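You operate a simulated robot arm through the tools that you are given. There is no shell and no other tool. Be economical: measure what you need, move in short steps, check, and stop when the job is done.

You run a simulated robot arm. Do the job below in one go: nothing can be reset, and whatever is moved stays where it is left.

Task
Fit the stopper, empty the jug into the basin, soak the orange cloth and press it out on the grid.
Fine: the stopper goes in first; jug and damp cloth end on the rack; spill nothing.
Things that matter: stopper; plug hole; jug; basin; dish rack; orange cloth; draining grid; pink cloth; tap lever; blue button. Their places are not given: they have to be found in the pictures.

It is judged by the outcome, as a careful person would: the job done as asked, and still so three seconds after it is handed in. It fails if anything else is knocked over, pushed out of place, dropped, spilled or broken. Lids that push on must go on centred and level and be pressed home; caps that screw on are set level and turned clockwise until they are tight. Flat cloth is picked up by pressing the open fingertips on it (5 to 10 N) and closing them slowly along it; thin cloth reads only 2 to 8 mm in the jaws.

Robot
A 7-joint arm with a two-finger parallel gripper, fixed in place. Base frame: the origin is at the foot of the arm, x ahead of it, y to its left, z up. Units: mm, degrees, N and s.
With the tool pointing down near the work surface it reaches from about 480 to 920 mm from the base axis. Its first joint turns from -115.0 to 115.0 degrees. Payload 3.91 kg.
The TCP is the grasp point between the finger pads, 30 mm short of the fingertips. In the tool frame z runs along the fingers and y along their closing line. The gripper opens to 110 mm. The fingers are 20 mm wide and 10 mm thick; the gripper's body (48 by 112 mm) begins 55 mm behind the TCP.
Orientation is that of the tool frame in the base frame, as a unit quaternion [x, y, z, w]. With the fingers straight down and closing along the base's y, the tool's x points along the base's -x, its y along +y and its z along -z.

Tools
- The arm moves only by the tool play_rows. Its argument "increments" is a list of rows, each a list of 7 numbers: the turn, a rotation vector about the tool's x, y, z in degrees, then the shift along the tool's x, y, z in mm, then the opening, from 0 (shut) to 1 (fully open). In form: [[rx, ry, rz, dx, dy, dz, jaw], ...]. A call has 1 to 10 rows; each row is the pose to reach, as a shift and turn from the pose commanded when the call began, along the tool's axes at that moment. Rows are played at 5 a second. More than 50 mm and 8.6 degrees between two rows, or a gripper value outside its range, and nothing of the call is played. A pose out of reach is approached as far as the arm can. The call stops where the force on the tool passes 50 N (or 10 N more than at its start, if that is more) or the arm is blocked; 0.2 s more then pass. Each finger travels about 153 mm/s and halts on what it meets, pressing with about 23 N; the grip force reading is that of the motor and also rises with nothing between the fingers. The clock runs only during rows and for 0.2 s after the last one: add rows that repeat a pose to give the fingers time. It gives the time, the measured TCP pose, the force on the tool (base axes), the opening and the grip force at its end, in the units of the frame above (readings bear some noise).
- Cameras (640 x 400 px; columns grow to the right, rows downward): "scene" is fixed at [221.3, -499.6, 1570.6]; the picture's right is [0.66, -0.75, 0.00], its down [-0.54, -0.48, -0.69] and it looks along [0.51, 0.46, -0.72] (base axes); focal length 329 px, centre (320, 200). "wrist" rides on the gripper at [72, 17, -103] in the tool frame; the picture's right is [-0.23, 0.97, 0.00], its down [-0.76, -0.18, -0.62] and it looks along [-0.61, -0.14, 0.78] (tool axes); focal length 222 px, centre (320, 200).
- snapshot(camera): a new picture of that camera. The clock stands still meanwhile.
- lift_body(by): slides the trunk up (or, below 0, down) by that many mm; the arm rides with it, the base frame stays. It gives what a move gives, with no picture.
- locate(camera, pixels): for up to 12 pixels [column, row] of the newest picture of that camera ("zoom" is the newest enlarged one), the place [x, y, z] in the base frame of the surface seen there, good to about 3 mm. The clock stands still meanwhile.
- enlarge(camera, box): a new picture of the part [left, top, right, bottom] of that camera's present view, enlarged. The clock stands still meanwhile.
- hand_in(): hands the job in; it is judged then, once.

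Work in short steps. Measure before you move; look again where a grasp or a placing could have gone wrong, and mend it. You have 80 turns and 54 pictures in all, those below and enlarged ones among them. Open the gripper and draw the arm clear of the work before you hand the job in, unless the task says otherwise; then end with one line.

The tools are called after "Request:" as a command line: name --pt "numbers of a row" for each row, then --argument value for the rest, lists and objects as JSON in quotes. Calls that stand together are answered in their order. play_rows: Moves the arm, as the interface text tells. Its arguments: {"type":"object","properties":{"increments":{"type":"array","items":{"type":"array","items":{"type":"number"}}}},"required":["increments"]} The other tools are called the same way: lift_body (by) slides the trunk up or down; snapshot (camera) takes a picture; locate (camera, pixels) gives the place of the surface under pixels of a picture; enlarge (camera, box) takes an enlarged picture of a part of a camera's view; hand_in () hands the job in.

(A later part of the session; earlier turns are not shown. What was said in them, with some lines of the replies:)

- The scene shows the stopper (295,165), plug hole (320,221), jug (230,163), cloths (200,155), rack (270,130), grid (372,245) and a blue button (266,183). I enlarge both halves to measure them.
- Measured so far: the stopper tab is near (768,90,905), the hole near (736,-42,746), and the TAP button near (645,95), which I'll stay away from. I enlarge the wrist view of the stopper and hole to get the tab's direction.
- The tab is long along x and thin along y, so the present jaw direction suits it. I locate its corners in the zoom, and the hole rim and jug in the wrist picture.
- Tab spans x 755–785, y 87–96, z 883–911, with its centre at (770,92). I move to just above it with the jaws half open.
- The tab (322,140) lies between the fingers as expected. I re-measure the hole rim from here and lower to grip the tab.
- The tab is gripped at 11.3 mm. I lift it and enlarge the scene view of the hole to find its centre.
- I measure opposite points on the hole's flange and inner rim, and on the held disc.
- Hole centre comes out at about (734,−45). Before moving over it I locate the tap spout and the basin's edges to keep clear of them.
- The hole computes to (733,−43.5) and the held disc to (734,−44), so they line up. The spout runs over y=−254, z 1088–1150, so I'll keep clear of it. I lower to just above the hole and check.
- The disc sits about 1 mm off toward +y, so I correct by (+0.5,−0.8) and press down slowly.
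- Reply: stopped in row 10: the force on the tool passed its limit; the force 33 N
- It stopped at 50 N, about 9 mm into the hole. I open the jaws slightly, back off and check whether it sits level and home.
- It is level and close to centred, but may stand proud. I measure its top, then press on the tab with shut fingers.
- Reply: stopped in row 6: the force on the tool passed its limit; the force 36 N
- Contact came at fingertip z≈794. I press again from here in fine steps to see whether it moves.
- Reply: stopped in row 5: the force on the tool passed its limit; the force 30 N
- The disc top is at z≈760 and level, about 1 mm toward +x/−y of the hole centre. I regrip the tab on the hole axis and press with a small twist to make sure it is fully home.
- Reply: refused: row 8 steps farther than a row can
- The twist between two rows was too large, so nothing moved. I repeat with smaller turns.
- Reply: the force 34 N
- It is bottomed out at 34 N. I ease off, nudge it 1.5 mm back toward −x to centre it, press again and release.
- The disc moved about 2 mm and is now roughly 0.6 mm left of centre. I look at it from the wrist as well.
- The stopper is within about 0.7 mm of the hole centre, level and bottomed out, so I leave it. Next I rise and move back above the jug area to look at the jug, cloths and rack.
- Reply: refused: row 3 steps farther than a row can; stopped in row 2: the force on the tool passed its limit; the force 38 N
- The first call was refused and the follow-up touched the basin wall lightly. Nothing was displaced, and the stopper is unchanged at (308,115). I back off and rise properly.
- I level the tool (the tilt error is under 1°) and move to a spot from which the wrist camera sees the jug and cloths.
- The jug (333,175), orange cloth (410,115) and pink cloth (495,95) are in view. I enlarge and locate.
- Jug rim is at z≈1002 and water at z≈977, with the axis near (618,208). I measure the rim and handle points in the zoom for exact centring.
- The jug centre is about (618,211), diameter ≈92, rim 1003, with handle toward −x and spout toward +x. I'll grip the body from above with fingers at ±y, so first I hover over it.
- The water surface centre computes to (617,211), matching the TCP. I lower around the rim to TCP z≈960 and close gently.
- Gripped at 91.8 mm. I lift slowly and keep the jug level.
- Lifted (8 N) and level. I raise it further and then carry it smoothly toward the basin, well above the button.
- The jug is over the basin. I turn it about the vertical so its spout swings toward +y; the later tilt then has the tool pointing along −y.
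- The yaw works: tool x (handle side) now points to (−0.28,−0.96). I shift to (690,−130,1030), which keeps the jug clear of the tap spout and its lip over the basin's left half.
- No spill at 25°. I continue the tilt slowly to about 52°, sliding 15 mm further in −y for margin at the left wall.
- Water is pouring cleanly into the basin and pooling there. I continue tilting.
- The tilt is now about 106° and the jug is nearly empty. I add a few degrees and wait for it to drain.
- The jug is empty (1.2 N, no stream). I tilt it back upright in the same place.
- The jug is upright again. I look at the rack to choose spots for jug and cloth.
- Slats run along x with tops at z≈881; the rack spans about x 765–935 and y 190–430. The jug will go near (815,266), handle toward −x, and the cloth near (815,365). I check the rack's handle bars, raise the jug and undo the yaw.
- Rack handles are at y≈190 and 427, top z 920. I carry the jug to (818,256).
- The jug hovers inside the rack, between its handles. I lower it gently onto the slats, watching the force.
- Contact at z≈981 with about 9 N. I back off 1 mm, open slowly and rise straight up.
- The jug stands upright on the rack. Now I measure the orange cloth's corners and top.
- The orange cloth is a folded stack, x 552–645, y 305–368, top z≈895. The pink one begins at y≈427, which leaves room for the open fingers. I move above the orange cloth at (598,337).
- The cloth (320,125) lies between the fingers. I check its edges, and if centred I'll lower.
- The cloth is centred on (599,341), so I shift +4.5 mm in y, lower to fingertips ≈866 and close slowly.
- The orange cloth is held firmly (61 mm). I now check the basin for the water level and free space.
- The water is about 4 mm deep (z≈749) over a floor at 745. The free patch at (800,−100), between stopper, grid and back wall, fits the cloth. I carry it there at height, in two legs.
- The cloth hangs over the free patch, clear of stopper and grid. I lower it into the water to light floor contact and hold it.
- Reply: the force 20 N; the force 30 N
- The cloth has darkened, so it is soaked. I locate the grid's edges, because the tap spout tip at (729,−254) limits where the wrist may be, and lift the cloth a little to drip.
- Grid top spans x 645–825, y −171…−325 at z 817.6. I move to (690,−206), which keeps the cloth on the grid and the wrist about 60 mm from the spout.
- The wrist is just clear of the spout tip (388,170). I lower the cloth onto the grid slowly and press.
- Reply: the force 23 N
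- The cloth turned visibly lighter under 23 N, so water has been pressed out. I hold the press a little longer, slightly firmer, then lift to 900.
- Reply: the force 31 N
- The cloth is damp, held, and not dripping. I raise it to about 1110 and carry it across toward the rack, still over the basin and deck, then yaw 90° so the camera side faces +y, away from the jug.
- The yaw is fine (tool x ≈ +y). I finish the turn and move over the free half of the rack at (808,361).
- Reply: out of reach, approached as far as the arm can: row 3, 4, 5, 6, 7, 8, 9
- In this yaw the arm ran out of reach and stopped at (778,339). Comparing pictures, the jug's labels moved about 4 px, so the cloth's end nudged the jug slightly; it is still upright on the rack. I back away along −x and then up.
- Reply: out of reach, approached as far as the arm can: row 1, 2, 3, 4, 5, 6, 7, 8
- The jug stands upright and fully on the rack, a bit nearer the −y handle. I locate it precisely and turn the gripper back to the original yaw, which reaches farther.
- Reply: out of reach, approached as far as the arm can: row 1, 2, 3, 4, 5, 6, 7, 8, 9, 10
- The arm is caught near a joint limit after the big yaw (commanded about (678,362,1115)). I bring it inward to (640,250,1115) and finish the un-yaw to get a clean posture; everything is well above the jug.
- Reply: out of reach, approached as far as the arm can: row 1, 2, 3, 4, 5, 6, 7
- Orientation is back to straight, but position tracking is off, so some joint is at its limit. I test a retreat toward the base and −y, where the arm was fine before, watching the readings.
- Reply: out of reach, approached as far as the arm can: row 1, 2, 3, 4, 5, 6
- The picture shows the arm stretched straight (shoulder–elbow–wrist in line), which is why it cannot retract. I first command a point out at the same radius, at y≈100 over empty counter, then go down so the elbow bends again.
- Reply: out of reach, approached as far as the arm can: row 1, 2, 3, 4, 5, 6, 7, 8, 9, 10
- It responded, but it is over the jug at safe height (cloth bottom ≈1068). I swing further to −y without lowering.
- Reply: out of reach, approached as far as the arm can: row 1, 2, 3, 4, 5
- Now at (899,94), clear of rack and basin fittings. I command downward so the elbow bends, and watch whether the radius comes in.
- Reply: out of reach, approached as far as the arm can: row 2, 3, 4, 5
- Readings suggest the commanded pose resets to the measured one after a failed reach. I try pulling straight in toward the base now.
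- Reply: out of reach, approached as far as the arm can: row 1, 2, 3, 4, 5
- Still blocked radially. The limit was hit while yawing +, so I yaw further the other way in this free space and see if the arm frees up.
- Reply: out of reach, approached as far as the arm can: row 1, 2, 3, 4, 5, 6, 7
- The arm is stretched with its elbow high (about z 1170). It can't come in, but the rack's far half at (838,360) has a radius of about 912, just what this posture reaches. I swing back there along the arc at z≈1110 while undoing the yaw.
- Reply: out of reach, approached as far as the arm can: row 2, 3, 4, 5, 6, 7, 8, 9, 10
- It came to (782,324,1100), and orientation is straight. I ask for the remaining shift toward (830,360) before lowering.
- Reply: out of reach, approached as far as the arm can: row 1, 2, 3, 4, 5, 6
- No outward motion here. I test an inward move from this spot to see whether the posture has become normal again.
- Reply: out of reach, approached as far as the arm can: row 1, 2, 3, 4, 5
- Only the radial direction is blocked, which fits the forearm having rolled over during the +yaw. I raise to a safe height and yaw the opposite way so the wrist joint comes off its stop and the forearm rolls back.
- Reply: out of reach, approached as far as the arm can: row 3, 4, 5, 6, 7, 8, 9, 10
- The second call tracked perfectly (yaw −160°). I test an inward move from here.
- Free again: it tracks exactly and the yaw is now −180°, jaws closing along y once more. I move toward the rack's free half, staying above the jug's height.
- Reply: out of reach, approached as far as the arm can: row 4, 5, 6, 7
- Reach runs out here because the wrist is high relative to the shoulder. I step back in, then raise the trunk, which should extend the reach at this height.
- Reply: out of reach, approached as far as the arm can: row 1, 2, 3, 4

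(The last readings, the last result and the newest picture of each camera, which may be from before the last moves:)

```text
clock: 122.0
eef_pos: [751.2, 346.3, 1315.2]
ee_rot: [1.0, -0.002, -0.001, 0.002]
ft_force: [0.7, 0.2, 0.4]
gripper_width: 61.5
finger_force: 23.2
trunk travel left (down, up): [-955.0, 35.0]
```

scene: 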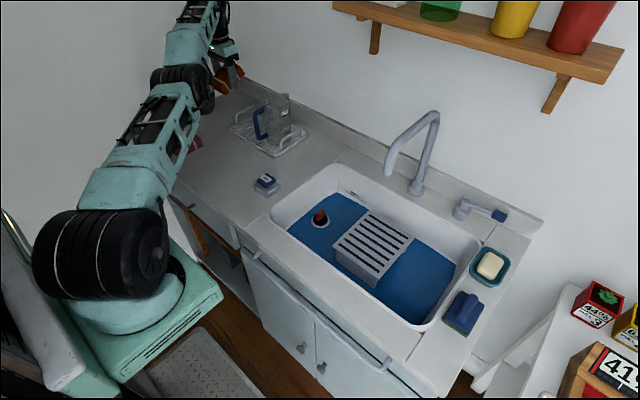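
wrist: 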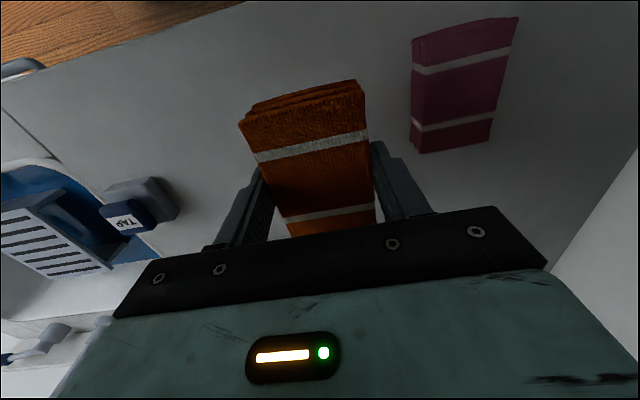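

Same radial block once it is low, so the forearm is still rolled. I go up and in to open space, then keep yawing negative so the wrist joint reaches its other stop and rolls the forearm back.

Request:
play_rows --pt "0 0 0 0 0 -40 0" --pt "0 0 0 -10 5 -80 0" --pt "0 0 0 -35 15 -90 0" --pt "0 0 0 -65 30 -90 0" --pt "0 0 0 -100 45 -90 0" --pt "0 0 0 -130 60 -90 0" --pt "0 0 0 -130 60 -90 0"

Request:
play_rows --pt "0 0 -8 0 0 0 0" --pt "0 0 -16 0 0 0 0" --pt "0 0 -24 0 0 0 0" --pt "0 0 -32 0 0 0 0" --pt "0 0 -40 0 0 0 0" --pt "0 0 -48 0 0 0 0" --pt "0 0 -56 0 0 0 0" --pt "0 0 -64 0 0 0 0" --pt "0 0 -72 0 0 0 0" --pt "0 0 -80 0 0 0 0"

Request:
play_rows --pt "0 0 -8 0 0 0 0" --pt "0 0 -16 0 0 0 0" --pt "0 0 -24 0 0 0 0" --pt "0 0 -32 0 0 0 0" --pt "0 0 -40 0 0 0 0" --pt "0 0 -48 0 0 0 0" --pt "0 0 -56 0 0 0 0" --pt "0 0 -64 0 0 0 0" --pt "0 0 -72 0 0 0 0" --pt "0 0 -80 0 0 0 0"

```text
clock: 123.6
eef_pos: [693.3, 356.8, 1437.3]
ee_rot: [1.0, -0.001, -0.001, 0.002]
ft_force: [0.1, 0.4, -0.7]
gripper_width: 61.3
finger_force: 22.7
out of reach, approached as far as the arm can: row 1, 2, 3, 4, 5, 6, 7
trunk travel left (down, up): [-955.0, 35.0]
```

```text
clock: 125.8
eef_pos: [629.6, 306.1, 1400.8]
ee_rot: [0.769, 0.639, -0.001, -0.001]
ft_force: [0.7, -0.3, -1.6]
gripper_width: 61.3
finger_force: 22.8
out of reach, approached as far as the arm can: row 6, 7, 8, 9, 10
trunk travel left (down, up): [-955.0, 35.0]
```

```text
clock: 128.0
eef_pos: [268.7, 175.8, 1361.7]
ee_rot: [0.183, 0.983, 0.0, 0.0]
ft_force: [0.5, 0.3, -0.3]
gripper_width: 61.5
finger_force: 23.0
out of reach, approached as far as the arm can: row 1, 2, 3, 4, 5, 6, 7, 8, 9, 10
trunk travel left (down, up): [-955.0, 35.0]
```

The arm has swung a lot, to (269,176,1362), all in free air. I take it back outward while yawing positive, off the stop, and look at the posture.

Request:
play_rows --pt "0 0 8 -27 22 0 0" --pt "0 0 16 -54 43 0 0" --pt "0 0 24 -81 65 0 0" --pt "0 0 32 -108 86 0 0" --pt "0 0 40 -135 108 0 0" --pt "0 0 48 -162 130 0 0" --pt "0 0 56 -190 151 0 0" --pt "0 0 64 -217 173 0 0" --pt "0 0 72 -244 194 0 0" --pt "0 0 80 -271 216 0 0"

Request:
snapshot --camera "scene"

```text
clock: 130.2
eef_pos: [596.0, 289.6, 1358.7]
ee_rot: [0.767, 0.641, -0.002, 0.0]
ft_force: [0.1, -0.1, 0.2]
gripper_width: 61.4
finger_force: 23.1
out of reach, approached as far as the arm can: row 1, 2, 3
trunk travel left (down, up): [-955.0, 35.0]
```

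```text
2 pictures are left
```

scene: 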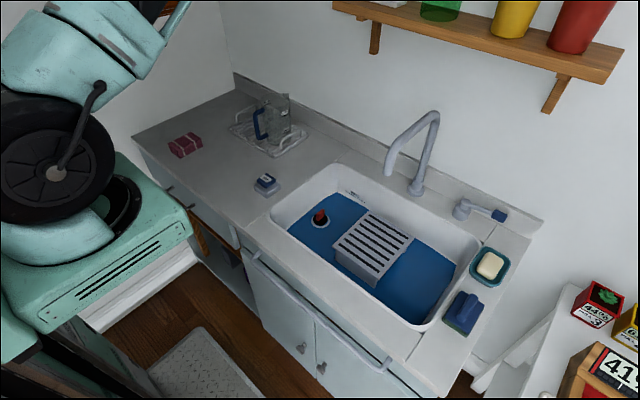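

The upper arm is now upright with the elbow high again, and the arm tracks. I finish the yaw to 180° while lowering in place.

Request:
play_rows --pt "0 0 8 0 0 15 0" --pt "0 0 16 0 0 30 0" --pt "0 0 24 0 0 50 0" --pt "0 0 32 0 0 75 0" --pt "0 0 40 0 0 100 0" --pt "0 0 48 0 0 125 0" --pt "0 0 56 0 0 150 0" --pt "0 0 64 0 0 175 0" --pt "0 0 72 0 0 200 0" --pt "0 0 79.8 0 0 220 0"

```text
clock: 132.4
eef_pos: [594.9, 289.5, 1138.2]
ee_rot: [1.0, -0.001, -0.001, 0.002]
ft_force: [-0.3, 0.3, -0.5]
gripper_width: 61.2
finger_force: 23.5
trunk travel left (down, up): [-955.0, 35.0]
```

Fully tracking. I move out to above the rack's free half at (812,358,1110).

Request:
play_rows --pt "0 0 0 20 -15 5 0" --pt "0 0 0 50 -35 10 0" --pt "0 0 0 90 -55 15 0" --pt "0 0 0 130 -68 20 0" --pt "0 0 0 170 -68.5 28 0" --pt "0 0 0 200 -68.5 28 0" --pt "0 0 0 217 -68.5 28 0" --pt "0 0 0 217 -68.5 28 0"

```text
clock: 134.2
eef_pos: [777.5, 332.1, 1109.4]
ee_rot: [1.0, 0.001, -0.001, 0.002]
ft_force: [0.0, 0.1, -1.4]
gripper_width: 61.3
finger_force: 23.0
out of reach, approached as far as the arm can: row 5, 6, 7, 8
trunk travel left (down, up): [-955.0, 35.0]
```

The limit circle appears centred off the base axis, so a vertical tool can't reach past about (777,335). Tilting the tool outward by 14° moves the wrist back about 55 mm, so I tilt and then go to (800,356).

Request:
play_rows --pt "0 4 0 0 0 0 0" --pt "0 8 0 0 0 0 0" --pt "0 12 0 0 0 0 0" --pt "0 14 0 0 0 0 0" --pt "0 14 0 8 -8 0 0" --pt "0 14 0 16 -16 0 0" --pt "0 14 0 22.5 -24 0 0" --pt "0 14 0 22.5 -24 0 0"

```text
clock: 136.0
eef_pos: [799.1, 355.6, 1110.1]
ee_rot: [0.993, 0.002, 0.12, 0.002]
ft_force: [0.7, -0.4, -0.3]
gripper_width: 61.2
finger_force: 23.1
trunk travel left (down, up): [-955.0, 35.0]
```

Reached exactly, tracking well. I lower straight down, compensating for the tilt, to just above the slats.

Request:
play_rows --pt "0 0 0 -3.5 0 29 0" --pt "0 0 0 -11 0 63 0" --pt "0 0 0 -19.5 0 98 0" --pt "0 0 0 -27.5 0 130 0" --pt "0 0 0 -34 0 157 0" --pt "0 0 0 -35.5 0 166 0" --pt "0 0 0 -35.5 0 166 0"

Request:
enlarge --camera "scene" --box '[190, 65, 350, 165]'

```text
clock: 137.6
eef_pos: [787.9, 333.2, 956.4]
ee_rot: [0.993, 0.0, 0.121, 0.002]
ft_force: [0.0, 0.2, -1.0]
gripper_width: 61.3
finger_force: 23.1
out of reach, approached as far as the arm can: row 2, 3, 4, 5, 6, 7
trunk travel left (down, up): [-955.0, 35.0]
```

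```text
4.00 times, centred on (270, 115) of scene
```

zoom: 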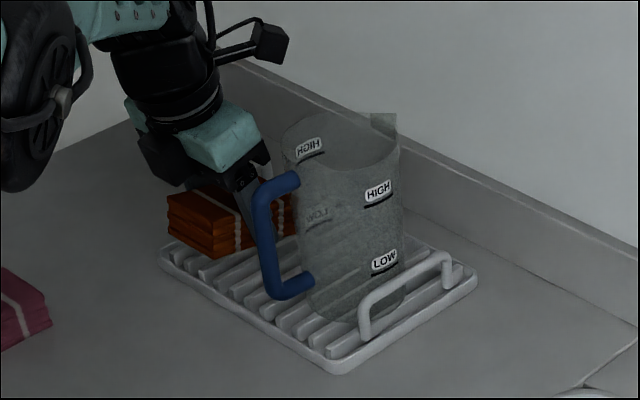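

The jug is untouched, but lowering with the raised trunk pulls the reach in. I go back up to (799,356,1112), and will then lower with the trunk, which keeps the arm's posture.

Request:
play_rows --pt "0 0 0 8 0 -32 0" --pt "0 0 0 17 -5 -65 0" --pt "0 0 0 27 -11 -97 0" --pt "0 0 0 38 -17 -127 0" --pt "0 0 0 48 -22.4 -148 0" --pt "0 0 0 48 -22.4 -148 0"

```text
clock: 139.0
eef_pos: [801.6, 360.2, 1111.8]
ee_rot: [0.993, 0.001, 0.119, 0.003]
ft_force: [0.2, 0.6, -0.7]
gripper_width: 61.3
finger_force: 23.2
out of reach, approached as far as the arm can: row 1, 2, 3, 4, 5, 6
trunk travel left (down, up): [-955.0, 35.0]
```

At (802,360,1112) as wanted. I lower the trunk by 172 mm to hover just above the slats.

Request:
lift_body --by -172

```text
clock: 140.9
eef_pos: [802.5, 359.3, 938.1]
ee_rot: [0.993, 0.001, 0.12, 0.002]
ft_force: [-0.6, 0.4, -0.6]
gripper_width: 61.2
finger_force: 23.3
trunk travel left (down, up): [-783.0, 207.0]
```

Hovering at 938 with no contact. I lower 9 mm more to touch.

Request:
lift_body --by -9

```text
clock: 141.5
eef_pos: [802.2, 360.2, 929.0]
ee_rot: [0.993, 0.001, 0.12, 0.002]
ft_force: [0.5, 0.4, -0.6]
gripper_width: 61.5
finger_force: 22.8
trunk travel left (down, up): [-774.0, 216.0]
5 turns are left
```

No contact yet. I lower 3 mm more, open slowly to about 80 mm to stay clear of jug and rack handle, and rise with the trunk.

Request:
lift_body --by -3

Request:
play_rows --pt "0 0 0 0 0 0 0.5" --pt "0 0 0 0 0 0 0.57" --pt "0 0 0 0 0 0 0.6" --pt "0 0 0 0 0 0 0.66" --pt "0 0 0 0 0 0 0.7" --pt "0 0 0 0 0 0 0.7" --pt "0 0 0 0 0 0 0.7"

Request:
lift_body --by 200

Request:
enlarge --camera "scene" --box '[190, 65, 350, 165]'

```text
clock: 142.0
eef_pos: [803.0, 360.0, 927.1]
ee_rot: [0.993, 0.002, 0.12, 0.002]
ft_force: [-0.2, 0.0, -0.7]
gripper_width: 61.5
finger_force: 22.9
trunk travel left (down, up): [-771.0, 219.0]
```

```text
clock: 143.6
eef_pos: [803.0, 359.9, 927.6]
ee_rot: [0.993, 0.002, 0.12, 0.002]
ft_force: [0.8, -0.3, -0.3]
gripper_width: 77.3
finger_force: 0.1
trunk travel left (down, up): [-771.0, 219.0]
```

```text
clock: 145.8
eef_pos: [801.5, 359.7, 1126.2]
ee_rot: [0.993, 0.002, 0.119, 0.002]
ft_force: [-0.1, -0.4, 0.2]
gripper_width: 77.1
finger_force: 0.0
trunk travel left (down, up): [-971.0, 19.0]
```

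```text
4.00 times, centred on (270, 115) of scene
4 turns are left
```

zoom: 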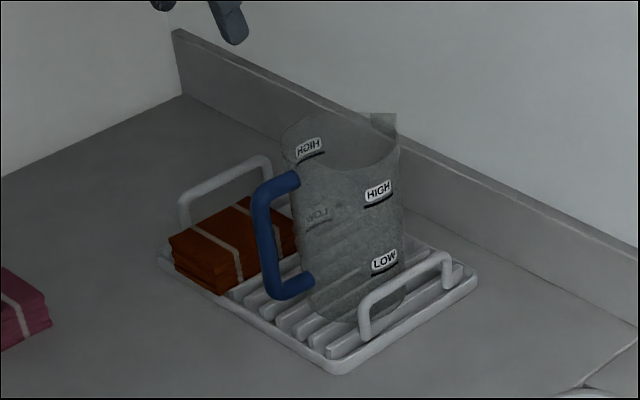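

The orange cloth lies flat on the rack beside the upright jug, and the stopper and pink cloth are undisturbed. The gripper is open and 200 mm clear, so I hand in.

Request:
hand_in

```text
The job is handed in.
```

I handed the job in. The stopper went in first and was pressed home. The jug was emptied into the basin, and the orange cloth was soaked and pressed out on the grid; both are now on the rack. While I was placing the cloth it nudged the jug about 14 mm, but the jug stayed upright on the rack. I saw no spills in the pictures.
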